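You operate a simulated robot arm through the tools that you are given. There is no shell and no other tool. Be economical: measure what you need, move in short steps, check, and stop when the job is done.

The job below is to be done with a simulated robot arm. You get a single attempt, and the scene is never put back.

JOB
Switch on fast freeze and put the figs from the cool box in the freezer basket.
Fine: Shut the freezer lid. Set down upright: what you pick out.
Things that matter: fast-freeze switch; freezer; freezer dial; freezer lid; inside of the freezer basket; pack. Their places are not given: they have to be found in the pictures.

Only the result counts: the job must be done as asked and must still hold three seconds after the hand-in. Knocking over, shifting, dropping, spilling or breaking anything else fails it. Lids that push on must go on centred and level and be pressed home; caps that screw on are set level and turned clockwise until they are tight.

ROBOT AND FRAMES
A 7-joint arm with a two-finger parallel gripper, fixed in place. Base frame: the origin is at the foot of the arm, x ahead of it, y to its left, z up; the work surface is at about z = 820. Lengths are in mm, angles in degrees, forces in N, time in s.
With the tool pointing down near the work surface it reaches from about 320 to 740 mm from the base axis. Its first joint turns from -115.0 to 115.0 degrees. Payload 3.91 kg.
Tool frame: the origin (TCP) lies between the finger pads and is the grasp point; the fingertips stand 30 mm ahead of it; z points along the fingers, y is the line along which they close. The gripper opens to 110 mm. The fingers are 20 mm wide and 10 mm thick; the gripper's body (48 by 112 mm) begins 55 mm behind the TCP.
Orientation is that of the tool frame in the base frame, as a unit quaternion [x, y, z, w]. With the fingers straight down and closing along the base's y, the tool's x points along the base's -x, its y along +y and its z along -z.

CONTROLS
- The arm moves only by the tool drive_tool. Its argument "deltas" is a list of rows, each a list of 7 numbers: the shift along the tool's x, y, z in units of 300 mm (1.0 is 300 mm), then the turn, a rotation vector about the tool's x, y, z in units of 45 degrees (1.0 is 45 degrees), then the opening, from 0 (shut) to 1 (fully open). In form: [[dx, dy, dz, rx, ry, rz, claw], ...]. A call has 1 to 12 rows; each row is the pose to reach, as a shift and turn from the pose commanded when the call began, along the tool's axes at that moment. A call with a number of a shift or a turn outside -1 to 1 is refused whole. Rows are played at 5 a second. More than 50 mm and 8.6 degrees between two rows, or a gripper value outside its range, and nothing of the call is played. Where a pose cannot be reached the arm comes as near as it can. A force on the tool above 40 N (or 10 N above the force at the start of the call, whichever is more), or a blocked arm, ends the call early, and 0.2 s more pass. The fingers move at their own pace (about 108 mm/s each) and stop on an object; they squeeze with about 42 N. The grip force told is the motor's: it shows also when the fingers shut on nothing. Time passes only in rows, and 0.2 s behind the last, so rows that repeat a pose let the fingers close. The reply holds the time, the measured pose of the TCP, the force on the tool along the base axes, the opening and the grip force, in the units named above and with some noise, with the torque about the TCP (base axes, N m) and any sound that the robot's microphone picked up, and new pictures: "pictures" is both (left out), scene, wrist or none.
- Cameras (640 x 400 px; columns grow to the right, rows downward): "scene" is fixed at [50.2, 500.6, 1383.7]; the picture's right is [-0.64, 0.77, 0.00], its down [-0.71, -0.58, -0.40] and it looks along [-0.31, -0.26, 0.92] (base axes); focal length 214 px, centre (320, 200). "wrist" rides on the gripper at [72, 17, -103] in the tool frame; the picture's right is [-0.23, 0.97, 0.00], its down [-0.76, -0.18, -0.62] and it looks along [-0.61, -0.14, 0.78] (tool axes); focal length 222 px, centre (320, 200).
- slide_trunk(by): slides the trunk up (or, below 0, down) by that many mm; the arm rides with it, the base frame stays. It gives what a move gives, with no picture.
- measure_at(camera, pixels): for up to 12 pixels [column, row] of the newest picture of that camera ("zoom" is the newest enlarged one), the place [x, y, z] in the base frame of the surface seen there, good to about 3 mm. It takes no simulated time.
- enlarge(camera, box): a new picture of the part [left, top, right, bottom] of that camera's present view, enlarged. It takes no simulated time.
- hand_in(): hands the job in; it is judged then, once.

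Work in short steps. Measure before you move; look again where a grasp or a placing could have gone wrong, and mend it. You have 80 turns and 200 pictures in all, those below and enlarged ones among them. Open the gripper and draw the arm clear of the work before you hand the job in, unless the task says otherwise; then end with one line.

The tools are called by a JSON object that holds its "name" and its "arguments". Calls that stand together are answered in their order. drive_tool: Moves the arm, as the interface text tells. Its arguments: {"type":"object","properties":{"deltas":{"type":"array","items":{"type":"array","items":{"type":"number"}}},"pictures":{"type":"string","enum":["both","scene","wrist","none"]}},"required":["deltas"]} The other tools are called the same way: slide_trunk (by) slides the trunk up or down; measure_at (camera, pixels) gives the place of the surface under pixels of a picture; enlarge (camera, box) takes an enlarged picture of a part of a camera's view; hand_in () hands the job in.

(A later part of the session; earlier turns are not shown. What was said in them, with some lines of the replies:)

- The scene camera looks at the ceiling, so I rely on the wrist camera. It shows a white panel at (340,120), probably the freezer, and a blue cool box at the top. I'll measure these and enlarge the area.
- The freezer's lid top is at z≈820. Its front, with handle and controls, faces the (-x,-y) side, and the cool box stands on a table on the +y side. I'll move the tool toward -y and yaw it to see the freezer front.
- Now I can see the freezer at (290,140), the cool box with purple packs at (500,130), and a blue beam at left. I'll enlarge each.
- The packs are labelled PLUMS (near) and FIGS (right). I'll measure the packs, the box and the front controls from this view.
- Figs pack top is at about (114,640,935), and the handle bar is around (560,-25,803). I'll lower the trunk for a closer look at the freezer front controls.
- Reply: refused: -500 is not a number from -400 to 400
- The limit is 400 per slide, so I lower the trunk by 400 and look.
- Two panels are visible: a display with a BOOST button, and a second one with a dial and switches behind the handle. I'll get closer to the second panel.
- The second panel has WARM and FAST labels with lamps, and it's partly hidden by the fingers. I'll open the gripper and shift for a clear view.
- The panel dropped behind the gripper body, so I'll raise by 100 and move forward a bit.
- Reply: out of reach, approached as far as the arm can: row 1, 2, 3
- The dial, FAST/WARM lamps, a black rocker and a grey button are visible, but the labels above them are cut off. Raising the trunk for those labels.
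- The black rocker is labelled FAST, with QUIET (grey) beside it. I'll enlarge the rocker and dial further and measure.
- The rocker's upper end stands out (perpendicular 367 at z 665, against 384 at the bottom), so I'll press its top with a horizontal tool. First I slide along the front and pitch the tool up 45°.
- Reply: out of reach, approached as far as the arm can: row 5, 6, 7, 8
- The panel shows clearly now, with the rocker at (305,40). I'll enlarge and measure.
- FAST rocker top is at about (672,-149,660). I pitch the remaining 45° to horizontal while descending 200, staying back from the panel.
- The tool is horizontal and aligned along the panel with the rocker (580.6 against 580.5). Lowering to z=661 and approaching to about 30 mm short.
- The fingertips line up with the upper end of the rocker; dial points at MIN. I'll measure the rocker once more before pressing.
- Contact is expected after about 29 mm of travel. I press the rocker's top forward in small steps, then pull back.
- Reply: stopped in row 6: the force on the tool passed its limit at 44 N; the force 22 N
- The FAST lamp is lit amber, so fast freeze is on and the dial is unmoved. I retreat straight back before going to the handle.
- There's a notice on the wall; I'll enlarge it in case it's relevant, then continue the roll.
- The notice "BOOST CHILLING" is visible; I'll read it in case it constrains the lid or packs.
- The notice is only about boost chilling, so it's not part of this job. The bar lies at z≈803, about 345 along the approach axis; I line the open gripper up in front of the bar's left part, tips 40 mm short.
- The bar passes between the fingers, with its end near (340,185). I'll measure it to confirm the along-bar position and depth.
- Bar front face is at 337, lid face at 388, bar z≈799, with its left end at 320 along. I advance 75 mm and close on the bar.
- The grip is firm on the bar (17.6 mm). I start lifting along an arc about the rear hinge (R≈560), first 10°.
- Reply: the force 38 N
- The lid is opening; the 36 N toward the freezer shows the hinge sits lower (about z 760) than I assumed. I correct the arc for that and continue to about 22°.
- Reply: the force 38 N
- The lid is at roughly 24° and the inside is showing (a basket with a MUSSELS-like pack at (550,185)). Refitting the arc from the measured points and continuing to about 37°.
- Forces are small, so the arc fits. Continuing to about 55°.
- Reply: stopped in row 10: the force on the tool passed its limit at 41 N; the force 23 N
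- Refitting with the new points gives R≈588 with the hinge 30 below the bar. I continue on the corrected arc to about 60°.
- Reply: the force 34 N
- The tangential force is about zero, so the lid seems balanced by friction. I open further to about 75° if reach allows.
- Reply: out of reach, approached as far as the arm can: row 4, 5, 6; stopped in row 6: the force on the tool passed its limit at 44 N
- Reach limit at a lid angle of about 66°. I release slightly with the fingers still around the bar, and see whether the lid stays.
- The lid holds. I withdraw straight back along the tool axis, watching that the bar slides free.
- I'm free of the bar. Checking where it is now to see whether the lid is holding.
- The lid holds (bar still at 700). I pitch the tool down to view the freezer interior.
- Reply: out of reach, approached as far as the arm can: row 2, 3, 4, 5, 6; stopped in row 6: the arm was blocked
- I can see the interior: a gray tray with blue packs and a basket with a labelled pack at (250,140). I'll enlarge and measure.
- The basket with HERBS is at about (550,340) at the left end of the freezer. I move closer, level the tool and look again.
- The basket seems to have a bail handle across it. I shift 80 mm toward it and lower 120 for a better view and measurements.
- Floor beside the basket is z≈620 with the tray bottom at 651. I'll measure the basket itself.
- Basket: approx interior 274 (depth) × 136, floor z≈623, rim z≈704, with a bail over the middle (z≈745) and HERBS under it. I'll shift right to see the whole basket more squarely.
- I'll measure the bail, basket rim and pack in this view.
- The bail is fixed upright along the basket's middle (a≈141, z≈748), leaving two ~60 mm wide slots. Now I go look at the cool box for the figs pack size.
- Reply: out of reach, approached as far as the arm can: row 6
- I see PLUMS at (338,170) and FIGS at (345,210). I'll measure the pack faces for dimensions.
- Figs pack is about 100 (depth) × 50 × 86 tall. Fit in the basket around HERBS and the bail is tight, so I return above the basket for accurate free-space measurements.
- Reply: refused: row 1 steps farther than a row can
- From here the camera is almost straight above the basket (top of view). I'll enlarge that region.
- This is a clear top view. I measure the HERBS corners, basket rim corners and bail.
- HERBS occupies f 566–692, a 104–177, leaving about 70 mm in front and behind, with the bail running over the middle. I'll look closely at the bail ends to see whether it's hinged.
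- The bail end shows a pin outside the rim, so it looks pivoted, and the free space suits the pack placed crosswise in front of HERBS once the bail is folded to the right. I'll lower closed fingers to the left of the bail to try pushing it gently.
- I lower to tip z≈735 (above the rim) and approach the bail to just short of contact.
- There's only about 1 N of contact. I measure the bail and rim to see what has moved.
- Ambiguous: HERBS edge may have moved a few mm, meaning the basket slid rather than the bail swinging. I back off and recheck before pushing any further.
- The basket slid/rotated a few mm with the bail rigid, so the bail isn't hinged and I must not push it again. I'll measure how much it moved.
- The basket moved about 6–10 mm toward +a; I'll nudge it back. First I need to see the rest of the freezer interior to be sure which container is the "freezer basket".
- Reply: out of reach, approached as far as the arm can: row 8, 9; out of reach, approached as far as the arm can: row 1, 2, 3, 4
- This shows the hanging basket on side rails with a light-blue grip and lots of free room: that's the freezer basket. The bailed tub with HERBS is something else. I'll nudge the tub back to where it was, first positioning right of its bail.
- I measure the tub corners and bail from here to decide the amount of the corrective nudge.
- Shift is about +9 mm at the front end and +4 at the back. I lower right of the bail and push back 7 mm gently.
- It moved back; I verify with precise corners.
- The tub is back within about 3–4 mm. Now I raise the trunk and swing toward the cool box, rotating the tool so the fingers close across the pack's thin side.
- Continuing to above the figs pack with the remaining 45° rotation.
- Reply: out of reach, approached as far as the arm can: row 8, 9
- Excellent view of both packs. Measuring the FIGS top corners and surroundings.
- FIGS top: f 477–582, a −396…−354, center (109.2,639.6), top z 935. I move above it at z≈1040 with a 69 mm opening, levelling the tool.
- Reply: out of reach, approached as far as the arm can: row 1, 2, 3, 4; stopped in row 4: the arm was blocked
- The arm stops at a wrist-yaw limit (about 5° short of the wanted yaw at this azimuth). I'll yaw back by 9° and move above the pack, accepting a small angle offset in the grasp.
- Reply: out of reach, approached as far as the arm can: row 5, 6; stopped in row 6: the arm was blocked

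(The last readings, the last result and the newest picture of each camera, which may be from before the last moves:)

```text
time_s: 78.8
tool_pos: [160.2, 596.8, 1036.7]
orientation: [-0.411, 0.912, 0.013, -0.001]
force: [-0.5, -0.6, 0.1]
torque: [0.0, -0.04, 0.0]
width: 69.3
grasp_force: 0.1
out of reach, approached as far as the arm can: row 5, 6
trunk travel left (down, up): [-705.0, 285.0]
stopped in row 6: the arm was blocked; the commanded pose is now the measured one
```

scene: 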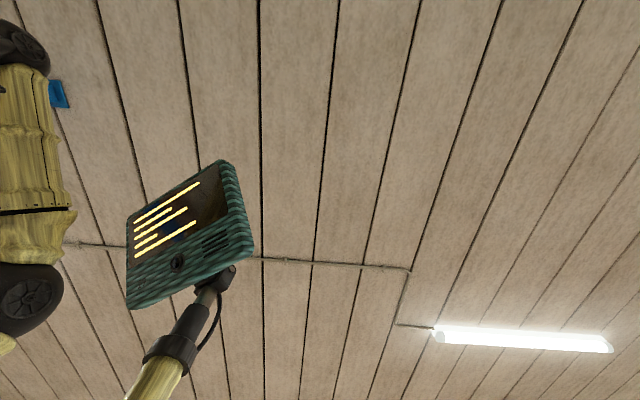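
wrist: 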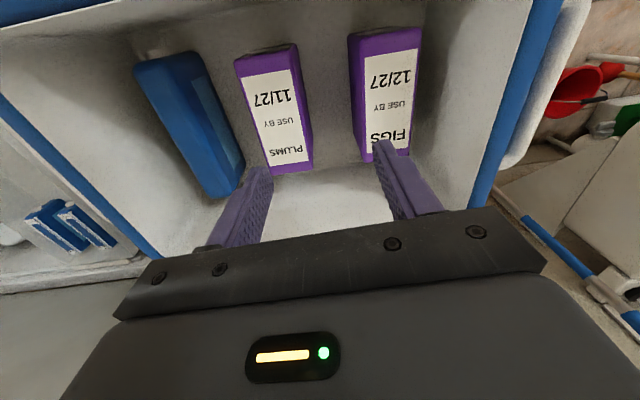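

The limit tightens with reach, so I yaw about 12° more (fingers 15° off the pack's axis, which still clears at this opening) and move over the pack.

{"name": "drive_tool", "arguments": {"deltas": [[0, 0, 0, 0.015, 0.005, -0.15, 0.66], [0, 0, 0, 0.03, 0.011, -0.28, 0.66], [0.003, 0.07, 0, 0.031, 0.011, -0.28, 0.66], [0.005, 0.14, 0, 0.031, 0.011, -0.28, 0.66], [0.006, 0.216, 0, 0.031, 0.011, -0.28, 0.66]], "pictures": "wrist"}}

```text
time_s: 80.0
tool_pos: [129.5, 636.7, 1032.8]
orientation: [-0.496, 0.868, -0.007, 0.001]
force: [0.1, 0.0, 0.6]
torque: [0.02, -0.05, -0.01]
width: 72.4
grasp_force: 0.0
trunk travel left (down, up): [-705.0, 285.0]
```

wrist: 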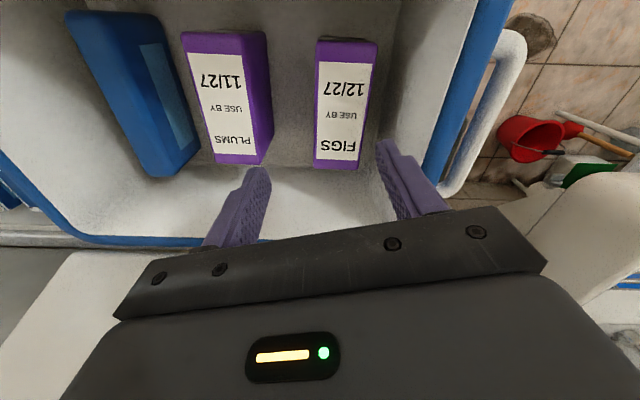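

Now in reach. I correct the last ~19 mm and lower to tips just above the pack (z≈985), then check alignment.

{"name": "drive_tool", "arguments": {"deltas": [[0.014, 0.03, 0, -0.01, -0.003, 0, 0.66], [0.028, 0.057, 0, -0.017, -0.006, 0, 0.66], [0.028, 0.057, 0.08, -0.017, -0.006, 0, 0.66], [0.028, 0.057, 0.16, -0.017, -0.006, 0, 0.66]], "pictures": "wrist"}}

{"name": "measure_at", "arguments": {"camera": "wrist", "pixels": [[300, 90], [345, 90], [320, 130], [310, 140], [340, 140]]}}

```text
time_s: 81.2
tool_pos: [130.9, 637.8, 1000.9]
orientation: [-0.485, 0.874, 0.015, -0.001]
force: [-0.1, 1.0, 0.4]
torque: [0.0, -0.01, 0.0]
width: 72.6
grasp_force: 0.1
out of reach, approached as far as the arm can: row 2, 3
trunk travel left (down, up): [-705.0, 285.0]
stopped in row 4: the arm was blocked; the commanded pose is now the measured one
```

wrist: 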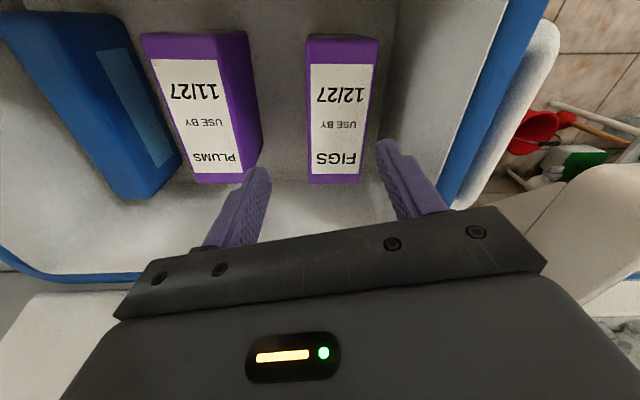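

```text
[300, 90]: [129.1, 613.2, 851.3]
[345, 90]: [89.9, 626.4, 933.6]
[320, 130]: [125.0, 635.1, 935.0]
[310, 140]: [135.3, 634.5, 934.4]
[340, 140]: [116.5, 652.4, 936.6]
```

Still blocked by about 15 mm with TCP at a −358 (needs about −373). I yaw 8° more (x at 246°) and retry, keeping the tips above the pack.

{"name": "drive_tool", "arguments": {"deltas": [[0, 0, -0.02, 0.017, 0.008, -0.09, 0.66], [0, 0, -0.02, 0.034, 0.016, -0.178, 0.66], [0.015, 0.025, -0.02, 0.034, 0.016, -0.178, 0.66], [0.033, 0.053, -0.02, 0.034, 0.016, -0.178, 0.66], [0.033, 0.053, -0.02, 0.034, 0.016, -0.178, 0.66]], "pictures": "none"}}

```text
time_s: 82.6
tool_pos: [142.6, 633.4, 999.1]
orientation: [-0.524, 0.852, -0.006, -0.001]
force: [0.0, 0.5, -0.1]
torque: [-0.04, 0.0, -0.01]
width: 72.5
grasp_force: 0.1
trunk travel left (down, up): [-705.0, 285.0]
stopped in row 5: the arm was blocked; the commanded pose is now the measured one
```

The block isn't yaw after all but an azimuth limit around 78°. Within reach (a≈−358), I can instead open wider (92 mm), straddle the pack off-centre, lower the fingers, and let closing slide the pack the ~16 mm to centre. First back to that spot, checking clearances.

{"name": "drive_tool", "arguments": {"deltas": [[0.002, 0.02, -0.03, -0.005, -0.005, 0.05, 0.84], [0.004, 0.04, -0.03, -0.011, -0.01, 0.09, 0.84], [0.004, 0.056, -0.03, -0.011, -0.01, 0.09, 0.84]], "pictures": "wrist"}}

{"name": "measure_at", "arguments": {"camera": "wrist", "pixels": [[250, 100], [240, 150], [310, 165], [365, 170], [430, 90]]}}

```text
time_s: 83.4
tool_pos: [135.7, 638.2, 1003.6]
orientation: [-0.487, 0.873, -0.004, 0.0]
force: [0.1, 0.1, 0.4]
torque: [0.0, -0.03, 0.02]
width: 92.3
grasp_force: 0.1
trunk travel left (down, up): [-705.0, 285.0]
```

wrist: 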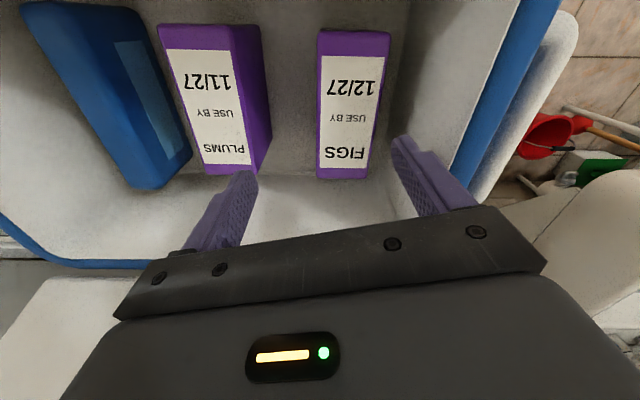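

```text
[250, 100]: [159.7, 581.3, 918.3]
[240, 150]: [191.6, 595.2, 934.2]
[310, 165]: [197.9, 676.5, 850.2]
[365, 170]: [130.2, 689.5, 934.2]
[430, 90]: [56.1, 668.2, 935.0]
```

I try easing a further ~16 mm toward the pack while lowering to z≈973 (tips still above).

{"name": "drive_tool", "arguments": {"deltas": [[0.007, 0.013, 0.025, 0, 0, 0, 0.8], [0.014, 0.026, 0.05, 0, 0, 0, 0.8], [0.021, 0.039, 0.075, 0, 0, 0, 0.75], [0.029, 0.052, 0.1, 0, 0, 0, 0.75], [0.029, 0.052, 0.1, 0, 0, 0, 0.75], [0.029, 0.052, 0.1, 0, 0, 0, 0.75]], "pictures": "wrist"}}

```text
time_s: 85.0
tool_pos: [147.6, 637.2, 984.5]
orientation: [-0.469, 0.883, 0.006, 0.002]
force: [0.1, -0.9, 0.4]
torque: [0.02, 0.0, 0.02]
width: 82.2
grasp_force: 0.0
out of reach, approached as far as the arm can: row 4, 5, 6
trunk travel left (down, up): [-705.0, 285.0]
stopped in row 6: the arm was blocked; the commanded pose is now the measured one
```

wrist: 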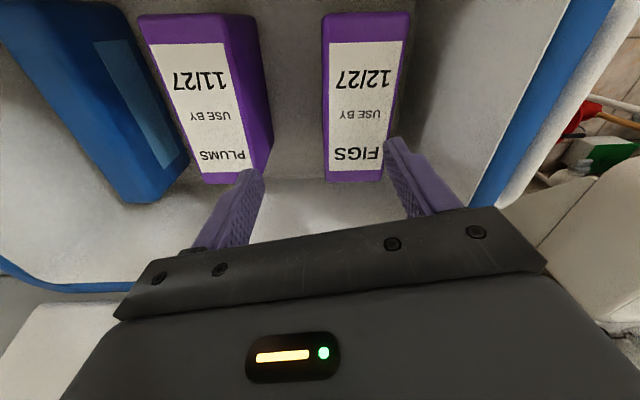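

The limit tightens as the hand goes lower relative to the shoulder, so I'll raise the arm 230 and lower the trunk 220 to gain room.

{"name": "drive_tool", "arguments": {"deltas": [[0, 0, -0.13, 0, 0, 0, 0.75], [0, 0, -0.26, 0, 0, 0, 0.75], [0, 0, -0.39, 0, 0, 0, 0.75], [0, 0, -0.52, 0, 0, 0, 0.75], [0, 0, -0.65, 0, 0, 0, 0.75], [0, 0, -0.77, 0, 0, 0, 0.75]], "pictures": "none"}}

{"name": "slide_trunk", "arguments": {"by": -200}}

```text
time_s: 86.4
tool_pos: [149.7, 592.1, 1199.6]
orientation: [-0.472, 0.881, 0.007, 0.002]
force: [-0.3, 0.6, 0.1]
torque: [0.02, 0.0, -0.02]
width: 82.5
grasp_force: 0.0
out of reach, approached as far as the arm can: row 1, 2, 3, 4, 5, 6
trunk travel left (down, up): [-705.0, 285.0]
```

```text
time_s: 88.5
tool_pos: [151.9, 593.8, 999.2]
orientation: [-0.471, 0.882, 0.009, 0.003]
force: [0.4, 0.4, -0.7]
torque: [-0.02, -0.02, 0.0]
width: 82.6
grasp_force: 0.1
trunk travel left (down, up): [-505.0, 485.0]
```

Now moving over the pack again from this lower trunk setting.

{"name": "drive_tool", "arguments": {"deltas": [[-0.012, 0.048, 0.02, 0.004, 0.004, 0, 0.7], [-0.024, 0.096, 0.03, 0.008, 0.009, 0, 0.66], [-0.036, 0.144, 0.04, 0.012, 0.013, 0, 0.66], [-0.048, 0.192, 0.05, 0.017, 0.018, 0, 0.66], [-0.048, 0.192, 0.05, 0.017, 0.018, 0, 0.66]], "pictures": "wrist"}}

```text
time_s: 89.7
tool_pos: [131.5, 592.0, 977.4]
orientation: [-0.469, 0.883, 0.001, -0.001]
force: [0.3, 0.4, -0.2]
torque: [0.02, -0.04, 0.03]
width: 72.5
grasp_force: 0.0
out of reach, approached as far as the arm can: row 1, 2, 3, 4, 5
trunk travel left (down, up): [-505.0, 485.0]
```

wrist: 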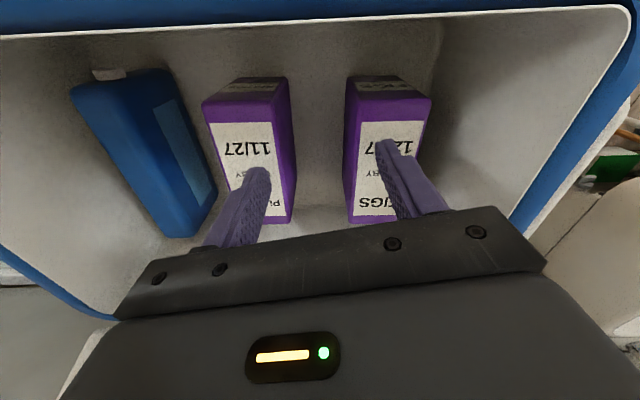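

Azimuth about 78° is the consistent limit, so I'll lean the hand ~9° toward −a so the fingertips reach past the wrist. I raise the trunk 80 and try it.

{"name": "slide_trunk", "arguments": {"by": 80}}

{"name": "drive_tool", "arguments": {"deltas": [[0, 0, 0, -0.1, 0, 0, 0.7], [0, 0, 0, -0.2, 0, 0, 0.7], [-0.03, 0.04, 0, -0.2, 0, 0, 0.7], [-0.06, 0.09, 0.0, -0.2, 0, 0, 0.7], [-0.085, 0.13, 0.08, -0.2, 0, 0, 0.7], [-0.085, 0.13, 0.16, -0.2, 0, 0, 0.7], [-0.085, 0.13, 0.24, -0.2, 0, 0, 0.7]], "pictures": "wrist"}}

```text
time_s: 90.9
tool_pos: [130.7, 593.7, 1057.2]
orientation: [-0.468, 0.883, -0.001, 0.0]
force: [-0.4, 0.7, -0.3]
torque: [-0.02, 0.02, -0.03]
width: 72.8
grasp_force: 0.1
trunk travel left (down, up): [-585.0, 405.0]
```

```text
time_s: 92.7
tool_pos: [139.8, 618.3, 979.7]
orientation: [-0.45, 0.89, 0.061, -0.035]
force: [-0.3, 0.5, -0.7]
torque: [0.0, -0.01, 0.03]
width: 76.8
grasp_force: 0.0
out of reach, approached as far as the arm can: row 3, 4, 5, 6, 7
trunk travel left (down, up): [-585.0, 405.0]
stopped in row 7: the arm was blocked; the commanded pose is now the measured one
```

wrist: 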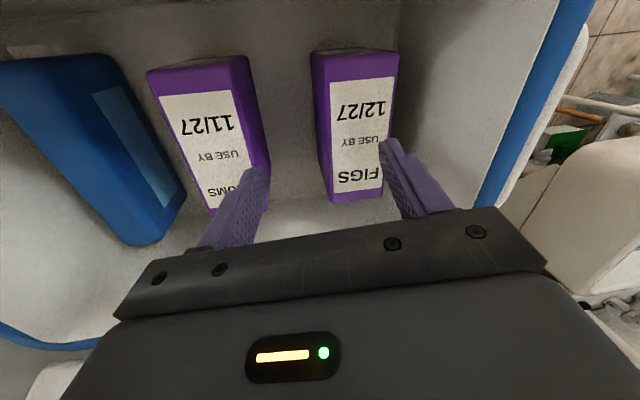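

Commands not flagged unreachable still fall ~20 mm short, so something upstream may be touching. I look at the scene camera for the arm.

{"name": "enlarge", "arguments": {"camera": "scene", "box": [0, 0, 640, 400]}}

```text
1.00 times, centred on (320, 200) of scene (not enlarged: the box is as wide or as high as the picture)
```

zoom: 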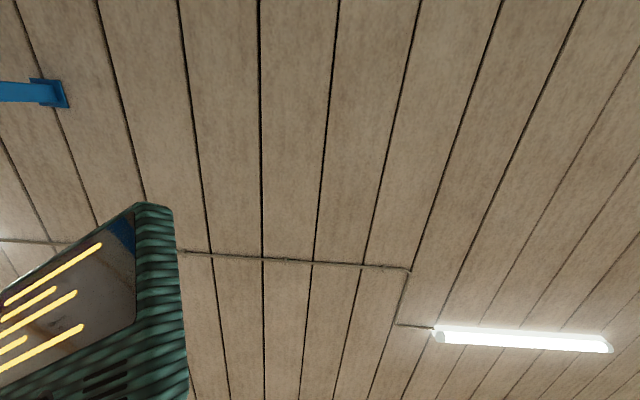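

Nothing useful there. To find out whether yaw is the limiter, I raise 80 mm, yaw 45° the other way (toward x≈279°), and try to get over the pack with the trunk back up 120.

{"name": "slide_trunk", "arguments": {"by": 120}}

{"name": "drive_tool", "arguments": {"deltas": [[0, 0, 0, 0.03, 0, -0.15, 0.7], [0, 0, 0, 0.06, 0, -0.3, 0.7], [0, 0, 0, 0.09, 0, -0.45, 0.7], [0, 0, 0, 0.12, 0, -0.6, 0.7], [0, 0.0, 0.0, 0.15, 0.03, -0.75, 0.7], [0, 0.04, 0.0, 0.17, 0.06, -0.9, 0.7], [-0.02, 0.08, 0.0, 0.17, 0.07, -1, 0.7], [-0.02, 0.12, 0, 0.17, 0.07, -1, 0.7], [-0.02, 0.12, 0, 0.17, 0.07, -1, 0.7]], "pictures": "wrist"}}

```text
time_s: 94.2
tool_pos: [139.6, 617.9, 1100.0]
orientation: [-0.45, 0.89, 0.062, -0.035]
force: [0.5, 0.8, -0.3]
torque: [0.0, 0.02, 0.0]
width: 77.1
grasp_force: 0.1
trunk travel left (down, up): [-705.0, 285.0]
```

```text
time_s: 96.2
tool_pos: [111.9, 644.4, 1106.0]
orientation: [0.76, -0.65, -0.001, 0.003]
force: [0.0, -0.2, 0.0]
torque: [0.01, -0.02, 0.03]
width: 76.9
grasp_force: 0.1
trunk travel left (down, up): [-705.0, 285.0]
```

wrist: 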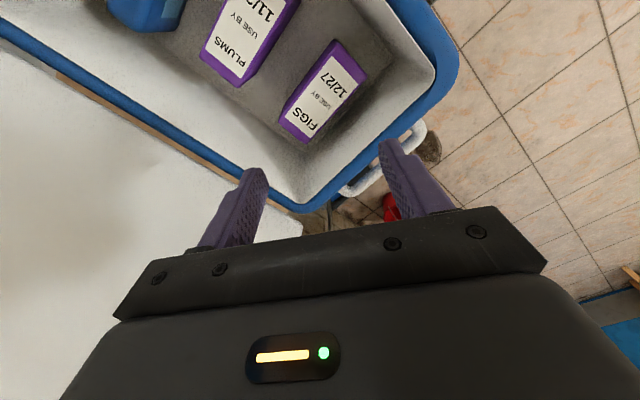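

That reached freely, so the yaw was the limiter. I'll continue rotating the same way (126° more) so the fingers close across the thin side with the camera on the other side; the clearance to the box lid is about 80 mm at this height.

{"name": "drive_tool", "arguments": {"deltas": [[0, 0, 0, 0, 0, -0.17, 0.7], [0, 0, 0, 0, 0, -0.34, 0.7], [0, 0, 0, 0, 0, -0.5, 0.7], [0, 0, 0, 0, 0, -0.67, 0.7], [0, 0, 0, 0, 0, -0.84, 0.7], [0, 0, 0, 0, 0, -1, 0.7]], "pictures": "none"}}

{"name": "drive_tool", "arguments": {"deltas": [[0, 0, 0, 0, 0, -0.17, 0.7], [0, 0, 0, 0, 0, -0.34, 0.7], [0, 0, 0, 0, 0, -0.5, 0.7], [0, 0, 0, 0, 0, -0.67, 0.7], [0, 0, 0, 0, 0, -0.84, 0.7], [0, 0, 0, 0, 0, -1, 0.7]], "pictures": "wrist"}}

```text
time_s: 97.6
tool_pos: [112.0, 644.4, 1106.1]
orientation: [0.951, -0.309, -0.002, 0.002]
force: [-0.4, -1.0, -0.1]
torque: [0.01, -0.02, -0.01]
width: 77.0
grasp_force: 0.0
trunk travel left (down, up): [-705.0, 285.0]
```

```text
time_s: 99.0
tool_pos: [111.7, 644.0, 1106.0]
orientation: [0.997, 0.078, -0.002, 0.001]
force: [-0.4, -0.1, -0.3]
torque: [-0.03, -0.02, -0.01]
width: 76.8
grasp_force: 0.1
trunk travel left (down, up): [-705.0, 285.0]
```

wrist: 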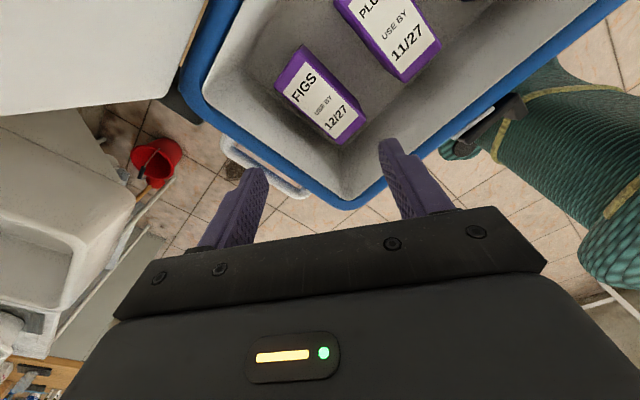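

Rotating the last 36° and centring over the pack at (109.2,639.6), lowering to z≈990 (tips at 960), then check.

{"name": "drive_tool", "arguments": {"deltas": [[-0.003, 0.003, 0, 0, 0, -0.16, 0.65], [-0.006, 0.006, 0, 0, 0, -0.32, 0.65], [-0.009, 0.009, 0, 0, 0, -0.48, 0.65], [-0.011, 0.013, 0, 0, 0, -0.64, 0.65], [-0.011, 0.013, 0, 0, 0, -0.8, 0.65], [-0.011, 0.013, 0.1, 0, 0, -0.8, 0.65], [-0.011, 0.013, 0.2, 0, 0, -0.8, 0.65], [-0.011, 0.013, 0.3, 0, 0, -0.8, 0.65], [-0.011, 0.013, 0.385, 0, 0, -0.8, 0.65]], "pictures": "wrist"}}

{"name": "measure_at", "arguments": {"camera": "wrist", "pixels": [[300, 120], [330, 120], [350, 130], [290, 100], [320, 60]]}}

```text
time_s: 101.0
tool_pos: [109.1, 639.1, 989.5]
orientation: [0.925, 0.381, -0.002, 0.0]
force: [0.4, 0.7, -0.4]
torque: [0.01, -0.02, -0.01]
width: 71.8
grasp_force: 0.2
trunk travel left (down, up): [-705.0, 285.0]
```

wrist: 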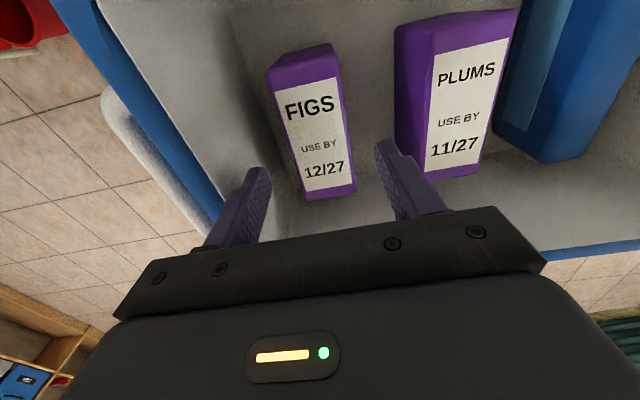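

```text
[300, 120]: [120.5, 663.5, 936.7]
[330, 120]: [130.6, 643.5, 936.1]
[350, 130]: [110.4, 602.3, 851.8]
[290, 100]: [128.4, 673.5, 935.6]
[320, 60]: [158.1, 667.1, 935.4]
```

FIGS is nicely straddled between the fingers (labels upright now). I lower to z≈930, close, and lift 20 mm to check.

{"name": "drive_tool", "arguments": {"deltas": [[0, 0, 0.07, 0, 0, 0, 0.65], [0, 0, 0.14, 0, 0, 0, 0.65], [0, 0, 0.2, 0, 0, 0, 0.65], [0, 0, 0.2, 0, 0, 0, 0], [0, 0, 0.2, 0, 0, 0, 0], [0, 0, 0.2, 0, 0, 0, 0], [0, 0, 0.13, 0, 0, 0, 0]], "pictures": "wrist"}}

```text
time_s: 102.6
tool_pos: [107.5, 639.7, 951.6]
orientation: [0.925, 0.381, -0.002, 0.001]
force: [0.1, 0.0, -2.7]
torque: [-0.01, 0.04, -0.01]
width: 47.5
grasp_force: 41.7
trunk travel left (down, up): [-705.0, 285.0]
```

wrist: 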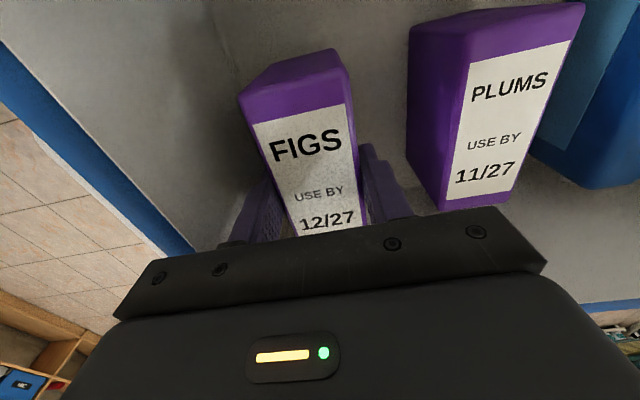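

Figs are gripped (47.5 mm, ~2.7 N). I lift clear of the box and swing over to the freezer, rotating back 90°.

{"name": "drive_tool", "arguments": {"deltas": [[0, 0, -0.13, 0, 0, 0, 0], [0, 0, -0.26, 0, 0, 0, 0], [0, 0, -0.39, 0, 0, 0, 0], [0, 0, -0.54, 0, 0, 0, 0]], "pictures": "none"}}

{"name": "drive_tool", "arguments": {"deltas": [[0, 0.1, 0, 0, 0, 0.1, 0], [0, 0.2, 0, 0, 0, 0.22, 0], [0, 0.32, 0, 0, 0, 0.34, 0], [0, 0.44, 0, 0, 0, 0.47, 0], [0, 0.57, 0, 0, 0, 0.6, 0], [0, 0.7, 0, 0, 0, 0.74, 0], [0, 0.83, 0, 0, 0, 0.87, 0], [0, 0.95, 0, 0, 0, 1, 0]], "pictures": "none"}}

{"name": "drive_tool", "arguments": {"deltas": [[0.07, 0.07, 0, 0, 0, 0.1, 0], [0.15, 0.15, 0, 0, 0, 0.22, 0], [0.23, 0.23, 0, 0, 0, 0.34, 0], [0.32, 0.32, 0, 0, 0, 0.47, 0], [0.41, 0.41, 0, 0, 0, 0.6, 0], [0.5, 0.5, 0, 0, 0, 0.74, 0], [0.59, 0.59, 0, 0, 0, 0.87, 0], [0.672, 0.672, 0, 0, 0, 1, 0]], "pictures": "wrist"}}

```text
time_s: 103.6
tool_pos: [107.9, 639.2, 1115.4]
orientation: [0.924, 0.381, -0.003, 0.002]
force: [0.8, -0.6, -2.2]
torque: [-0.04, -0.02, 0.01]
width: 47.8
grasp_force: 41.9
trunk travel left (down, up): [-705.0, 285.0]
```

```text
time_s: 105.4
tool_pos: [310.6, 437.7, 1112.6]
orientation: [1.0, -0.002, -0.002, 0.001]
force: [-0.4, -0.6, -2.9]
torque: [0.01, -0.01, 0.0]
width: 47.3
grasp_force: 41.3
trunk travel left (down, up): [-705.0, 285.0]
```

```text
time_s: 107.2
tool_pos: [513.2, 234.6, 1112.2]
orientation: [0.923, -0.385, -0.002, 0.002]
force: [-0.4, -0.4, -2.1]
torque: [0.0, 0.01, -0.05]
width: 47.8
grasp_force: 42.2
trunk travel left (down, up): [-705.0, 285.0]
```

wrist: 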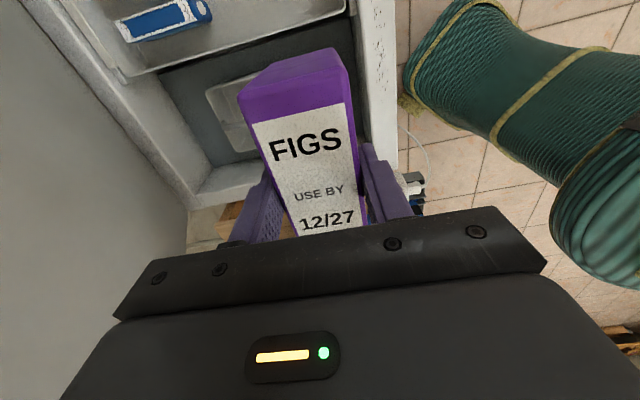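

Now I move further right over the hanging basket, to look and measure the free area.

{"name": "drive_tool", "arguments": {"deltas": [[0.12, -0.02, 0, 0, 0, 0, 0], [0.25, -0.04, 0, 0, 0, 0, 0], [0.38, -0.06, 0, 0, 0, 0, 0], [0.5, -0.08, 0, 0, 0, 0, 0], [0.6, -0.08, 0, 0, 0, 0, 0]], "pictures": "wrist"}}

{"name": "measure_at", "arguments": {"camera": "wrist", "pixels": [[300, 30], [340, 20], [350, 50], [250, 50], [230, 100], [190, 95], [200, 60], [230, 20], [365, 90], [290, 90], [240, 130], [380, 40]]}}

```text
time_s: 108.4
tool_pos: [658.0, 123.1, 1111.4]
orientation: [0.923, -0.384, -0.002, 0.002]
force: [-0.6, 0.7, -2.4]
torque: [0.0, 0.0, 0.02]
width: 48.0
grasp_force: 42.5
trunk travel left (down, up): [-705.0, 285.0]
```

wrist: 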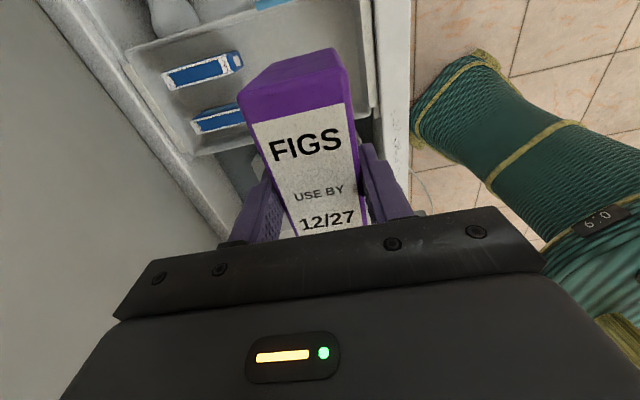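

```text
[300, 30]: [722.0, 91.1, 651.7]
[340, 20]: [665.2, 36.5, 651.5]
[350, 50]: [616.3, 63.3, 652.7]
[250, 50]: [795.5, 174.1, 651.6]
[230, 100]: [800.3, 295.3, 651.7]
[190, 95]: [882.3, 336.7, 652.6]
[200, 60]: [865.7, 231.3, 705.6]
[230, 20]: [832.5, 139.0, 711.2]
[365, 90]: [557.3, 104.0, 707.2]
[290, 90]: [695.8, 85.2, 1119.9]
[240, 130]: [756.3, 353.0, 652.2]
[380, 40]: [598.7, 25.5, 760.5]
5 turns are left
```

With few turns left I'll combine steps. The floor under the pack's present position (f 552, a 378) is clear basket floor at z 652; ice packs are at f>685. I lower straight down with the trunk, set the pack down, release, rise with the trunk, and pitch the tool back to horizontal in front of the lid handle.

{"name": "slide_trunk", "arguments": {"by": -340}}

{"name": "drive_tool", "arguments": {"deltas": [[0, 0, 0.05, 0, 0, 0, 0], [0, 0, 0.09, 0, 0, 0, 0], [0, 0, 0.115, 0, 0, 0, 0], [0, 0, 0.13, 0, 0, 0, 0], [0, 0, 0.13, 0, 0, 0, 0]], "pictures": "none"}}

{"name": "drive_tool", "arguments": {"deltas": [[0, 0, 0, 0, 0, 0, 0.5], [0, 0, 0, 0, 0, 0, 0.62], [0, 0, 0, 0, 0, 0, 0.62], [0, 0, -0.05, 0, 0, 0, 0.62], [0, 0, -0.15, 0, 0, 0, 0.62]], "pictures": "wrist"}}

{"name": "slide_trunk", "arguments": {"by": 210}}

{"name": "drive_tool", "arguments": {"deltas": [[0, 0.02, -0.06, 0.12, 0, 0, 0.45], [0, 0.05, -0.12, 0.25, 0, 0, 0.45], [0, 0.08, -0.18, 0.37, 0, 0, 0.45], [0, 0.11, -0.25, 0.5, 0, 0, 0.45], [0, 0.14, -0.31, 0.62, 0, 0, 0.45], [0, 0.17, -0.38, 0.75, 0, 0, 0.45], [0, 0.19, -0.44, 0.87, 0, 0, 0.45], [0, 0.2, -0.5, 1, 0, 0, 0.45]], "pictures": "wrist"}}

{"name": "drive_tool", "arguments": {"deltas": [[0, -0.09, -0.03, 0.12, 0, 0, 0.45], [-0.01, -0.19, -0.07, 0.25, 0, 0, 0.45], [-0.01, -0.28, -0.1, 0.37, 0, 0, 0.45], [-0.02, -0.38, -0.14, 0.5, 0, 0, 0.45], [-0.03, -0.47, -0.18, 0.62, 0, 0, 0.45], [-0.03, -0.57, -0.22, 0.75, 0, 0, 0.45], [-0.04, -0.66, -0.25, 0.87, 0, 0, 0.45], [-0.04, -0.75, -0.29, 1, 0, 0, 0.45]], "pictures": "wrist"}}

```text
time_s: 111.7
tool_pos: [656.0, 123.3, 772.8]
orientation: [0.923, -0.385, -0.002, 0.002]
force: [0.3, 0.0, -2.4]
torque: [0.03, 0.0, -0.01]
width: 47.6
grasp_force: 42.1
trunk travel left (down, up): [-365.0, 625.0]
```

```text
time_s: 112.9
tool_pos: [656.8, 124.3, 734.8]
orientation: [0.923, -0.385, -0.001, 0.003]
force: [0.9, 0.1, -3.2]
torque: [-0.05, 0.01, 0.02]
width: 47.8
grasp_force: 42.4
trunk travel left (down, up): [-365.0, 625.0]
```

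```text
time_s: 114.1
tool_pos: [657.9, 123.2, 779.3]
orientation: [0.923, -0.384, -0.001, 0.002]
force: [0.3, 0.1, -0.5]
torque: [-0.01, 0.03, -0.01]
width: 68.3
grasp_force: 0.0
trunk travel left (down, up): [-365.0, 625.0]
```

wrist: 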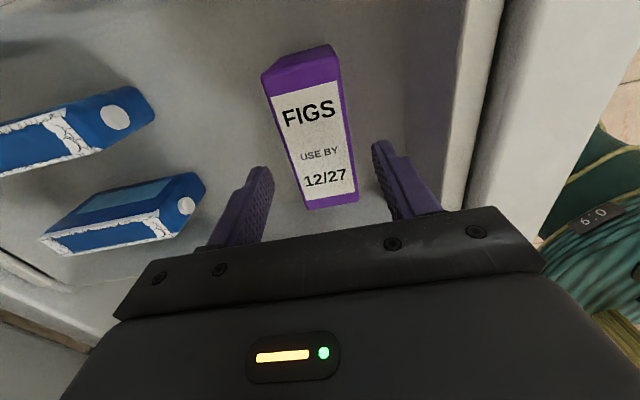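

```text
time_s: 116.4
tool_pos: [657.2, 123.4, 990.1]
orientation: [0.923, -0.384, -0.001, 0.002]
force: [1.3, 0.7, 0.2]
torque: [-0.01, -0.02, 0.0]
width: 68.3
grasp_force: 0.1
trunk travel left (down, up): [-575.0, 415.0]
```

```text
time_s: 118.2
tool_pos: [614.7, 80.7, 1139.5]
orientation: [0.853, -0.356, 0.147, -0.352]
force: [0.2, 0.1, 0.0]
torque: [-0.01, -0.02, 0.02]
width: 49.6
grasp_force: 0.0
trunk travel left (down, up): [-575.0, 415.0]
```

wrist: 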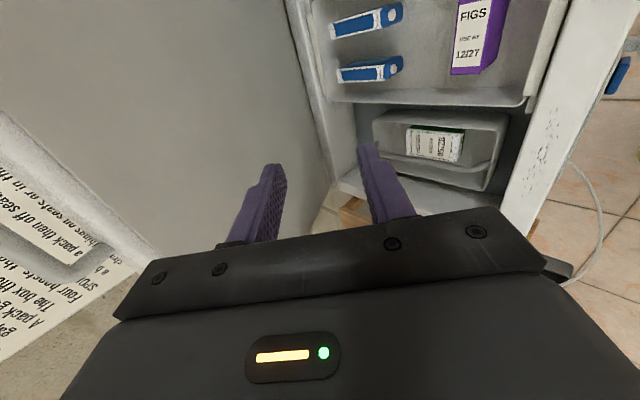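

```text
time_s: 120.0
tool_pos: [677.2, 160.8, 1358.8]
orientation: [0.654, -0.272, 0.271, -0.652]
force: [-0.2, -0.2, -0.6]
torque: [0.01, -0.01, 0.01]
width: 49.6
grasp_force: 0.0
trunk travel left (down, up): [-575.0, 415.0]
4 turns are left
```

wrist: 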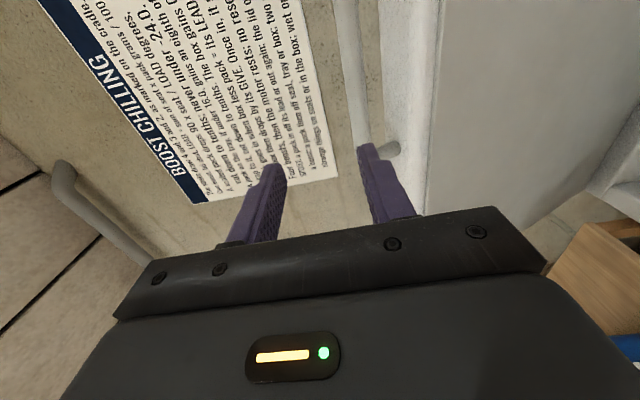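

FIGS stands upright in the basket. The handle bar is visible at (350,80). I align in height with it, move in with a narrow opening, grip it, and start the reverse closing arc.

{"name": "drive_tool", "arguments": {"deltas": [[0, 0.07, 0.02, 0, 0, 0, 0.29], [0, 0.142, 0.1, 0, 0, 0, 0.29], [0, 0.142, 0.2, 0, 0, 0, 0.29], [0, 0.142, 0.28, 0, 0, 0, 0.29], [0, 0.142, 0.34, 0, 0, 0, 0.29], [0, 0.142, 0.37, 0, 0, 0, 0.29], [0, 0.142, 0.37, 0, 0, 0, 0], [0, 0.142, 0.37, 0, 0, 0, 0], [0, 0.142, 0.37, 0, 0, 0, 0]], "pictures": "wrist"}}

{"name": "drive_tool", "arguments": {"deltas": [[0, 0.018, -0.041, 0, 0, 0, 0], [0, 0.036, -0.082, 0, 0, 0, 0], [0, 0.058, -0.128, 0, 0, 0, 0], [0, 0.082, -0.174, 0, 0, 0, 0], [0, 0.107, -0.219, 0, 0, 0, 0], [0, 0.132, -0.263, 0, 0, 0, 0], [0, 0.159, -0.307, 0, 0, 0, 0], [0, 0.188, -0.35, 0, 0, 0, 0], [0, 0.217, -0.392, 0, 0, 0, 0], [0, 0.247, -0.433, 0, 0, 0, 0], [0, 0.279, -0.474, 0, 0, 0, 0], [0, 0.311, -0.514, 0, 0, 0, 0]], "pictures": "wrist"}}

{"name": "drive_tool", "arguments": {"deltas": [[0, 0.034, -0.039, 0, 0, 0, 0], [0, 0.068, -0.077, 0, 0, 0, 0], [0, 0.104, -0.114, 0, 0, 0, 0], [0, 0.14, -0.15, 0, 0, 0, 0], [0, 0.177, -0.185, 0, 0, 0, 0], [0, 0.216, -0.219, 0, 0, 0, 0], [0, 0.255, -0.252, 0, 0, 0, 0], [0, 0.295, -0.285, 0, 0, 0, 0], [0, 0.336, -0.316, 0, 0, 0, 0], [0, 0.378, -0.346, 0, 0, 0, 0], [0, 0.42, -0.375, 0, 0, 0, 0], [0, 0.463, -0.402, 0, 0, 0, 0]], "pictures": "wrist"}}

```text
time_s: 122.0
tool_pos: [752.5, 235.3, 1319.3]
orientation: [0.653, -0.272, 0.271, -0.652]
force: [0.1, -4.0, 13.4]
torque: [0.68, 0.13, 0.02]
width: 17.9
grasp_force: 45.2
trunk travel left (down, up): [-575.0, 415.0]
```

wrist: 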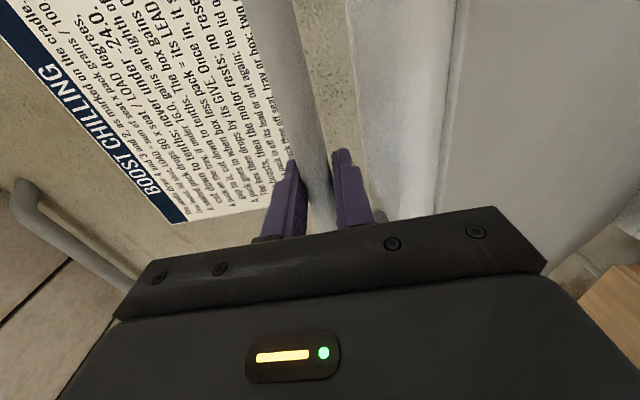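

```text
time_s: 124.6
tool_pos: [643.8, 128.9, 1223.8]
orientation: [0.654, -0.272, 0.271, -0.652]
force: [-1.2, -3.8, 3.2]
torque: [0.17, 0.22, 0.24]
width: 17.4
grasp_force: 45.0
trunk travel left (down, up): [-575.0, 415.0]
```

wrist: 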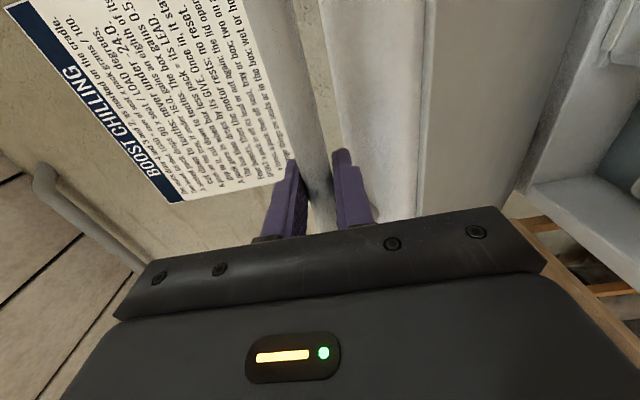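

```text
time_s: 127.2
tool_pos: [560.0, 43.4, 1085.9]
orientation: [0.654, -0.274, 0.27, -0.651]
force: [0.2, -0.5, 1.8]
torque: [0.25, 0.26, 0.26]
width: 17.6
grasp_force: 44.9
trunk travel left (down, up): [-575.0, 415.0]
3 turns are left
```

wrist: 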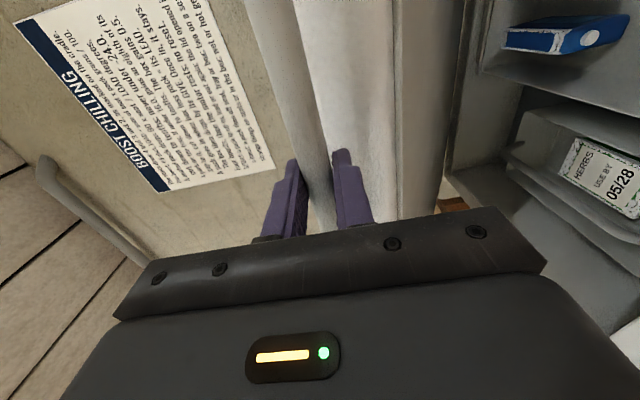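

Forces are tiny on this arc. I continue the same arc to closed, press down, release and retreat, then look.

{"name": "drive_tool", "arguments": {"deltas": [[0, 0.044, -0.027, 0, 0, 0, 0], [0, 0.089, -0.052, 0, 0, 0, 0], [0, 0.134, -0.076, 0, 0, 0, 0], [0, 0.18, -0.1, 0, 0, 0, 0], [0, 0.226, -0.121, 0, 0, 0, 0], [0, 0.273, -0.142, 0, 0, 0, 0], [0, 0.321, -0.162, 0, 0, 0, 0], [0, 0.369, -0.18, 0, 0, 0, 0], [0, 0.417, -0.197, 0, 0, 0, 0], [0, 0.466, -0.212, 0, 0, 0, 0], [0, 0.515, -0.227, 0, 0, 0, 0], [0, 0.565, -0.24, 0, 0, 0, 0]], "pictures": "none"}}

{"name": "drive_tool", "arguments": {"deltas": [[0, 0.05, -0.012, 0, 0, 0, 0], [0, 0.1, -0.022, 0, 0, 0, 0], [0, 0.151, -0.031, 0, 0, 0, 0], [0, 0.201, -0.039, 0, 0, 0, 0], [0, 0.252, -0.046, 0, 0, 0, 0], [0, 0.303, -0.051, 0, 0, 0, 0], [0, 0.338, -0.054, 0, 0, 0, 0], [0, 0.361, -0.055, 0, 0, 0, 0], [0, 0.375, -0.056, 0, 0, 0, 0], [0, 0.385, -0.056, 0, 0, 0, 0], [0, 0.395, -0.056, 0, 0, 0, 0], [0, 0.405, -0.056, 0, 0, 0, 0]], "pictures": "wrist"}}

{"name": "drive_tool", "arguments": {"deltas": [[0, 0, 0, 0, 0, 0, 0.3], [0, 0, 0, 0, 0, 0, 0.5], [0, 0, 0, 0, 0, 0, 0.5], [0, 0, -0.1, 0, 0, 0, 0.5], [0, 0, -0.2, 0, 0, 0, 0.5], [0, 0, -0.35, 0, 0, 0, 0.5], [0, 0, -0.5, 0, 0, 0, 0.5]], "pictures": "wrist"}}

{"name": "measure_at", "arguments": {"camera": "wrist", "pixels": [[330, 40], [340, 80], [350, 120], [380, 60], [360, 160]]}}

```text
time_s: 129.8
tool_pos: [506.9, -8.5, 917.2]
orientation: [0.655, -0.273, 0.27, -0.651]
force: [1.8, -2.8, -0.1]
torque: [0.12, 0.13, 0.4]
width: 17.8
grasp_force: 45.0
trunk travel left (down, up): [-575.0, 415.0]
```

```text
time_s: 132.4
tool_pos: [494.1, -20.7, 795.7]
orientation: [0.654, -0.273, 0.271, -0.651]
force: [-3.1, -7.2, -1.1]
torque: [0.01, -0.12, 0.03]
width: 17.8
grasp_force: 44.8
trunk travel left (down, up): [-575.0, 415.0]
```

wrist: 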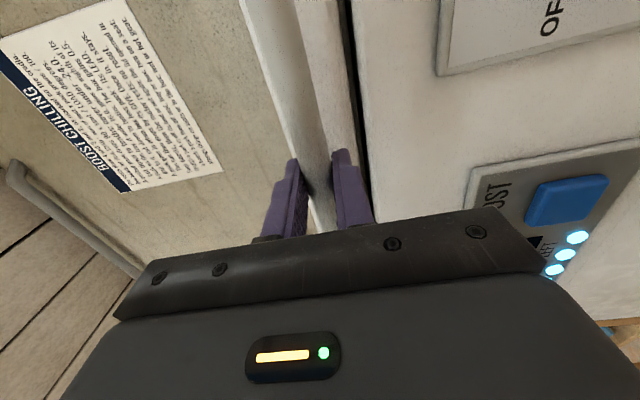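

```text
time_s: 134.0
tool_pos: [388.1, -125.2, 796.2]
orientation: [0.654, -0.272, 0.27, -0.652]
force: [0.0, 0.0, -0.5]
torque: [0.01, 0.04, 0.01]
width: 55.2
grasp_force: 0.0
trunk travel left (down, up): [-575.0, 415.0]
```

wrist: 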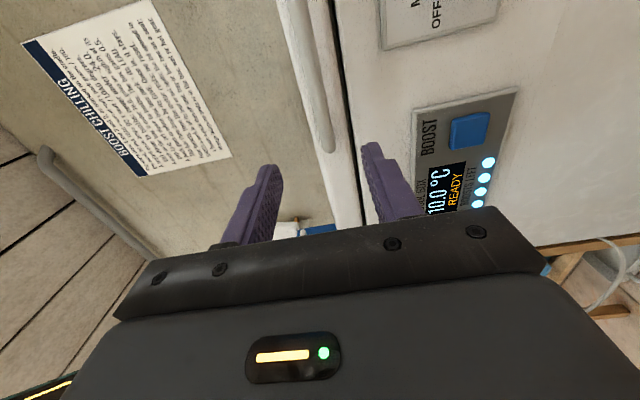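

```text
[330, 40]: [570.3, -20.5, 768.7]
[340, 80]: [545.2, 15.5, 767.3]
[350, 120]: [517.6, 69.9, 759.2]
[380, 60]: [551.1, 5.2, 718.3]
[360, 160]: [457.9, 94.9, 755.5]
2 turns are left
```

The lid looks shut with the same thin seam as at the start. I check the bar and lid heights before handing in.

{"name": "measure_at", "arguments": {"camera": "wrist", "pixels": [[300, 30], [310, 70], [318, 110], [326, 145], [335, 20], [345, 100]]}}

{"name": "enlarge", "arguments": {"camera": "wrist", "box": [260, 0, 440, 200]}}

```text
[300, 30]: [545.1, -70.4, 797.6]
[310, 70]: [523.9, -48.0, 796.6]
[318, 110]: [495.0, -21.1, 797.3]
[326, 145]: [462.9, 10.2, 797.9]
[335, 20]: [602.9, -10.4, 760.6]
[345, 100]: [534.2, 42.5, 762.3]
```

```text
2.00 times, centred on (350, 100) of wrist
1 turns are left
```

zoom: 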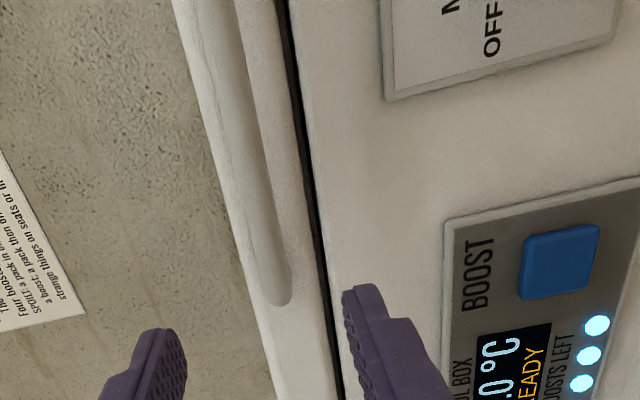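

The bar is back at its original height (z≈797) and the lid is shut. The gripper is open and clear, so I hand in.

{"name": "hand_in", "arguments": {}}

```text
The job is handed in.
```

I switched fast freeze on, stood the figs upright in the freezer's hanging basket and shut the lid. While working I pushed the herbs tub (the one with the handle) 6–10 mm out of place. I nudged it back to within 3–4 mm. I took the hanging basket, not that tub, to be the "freezer basket".
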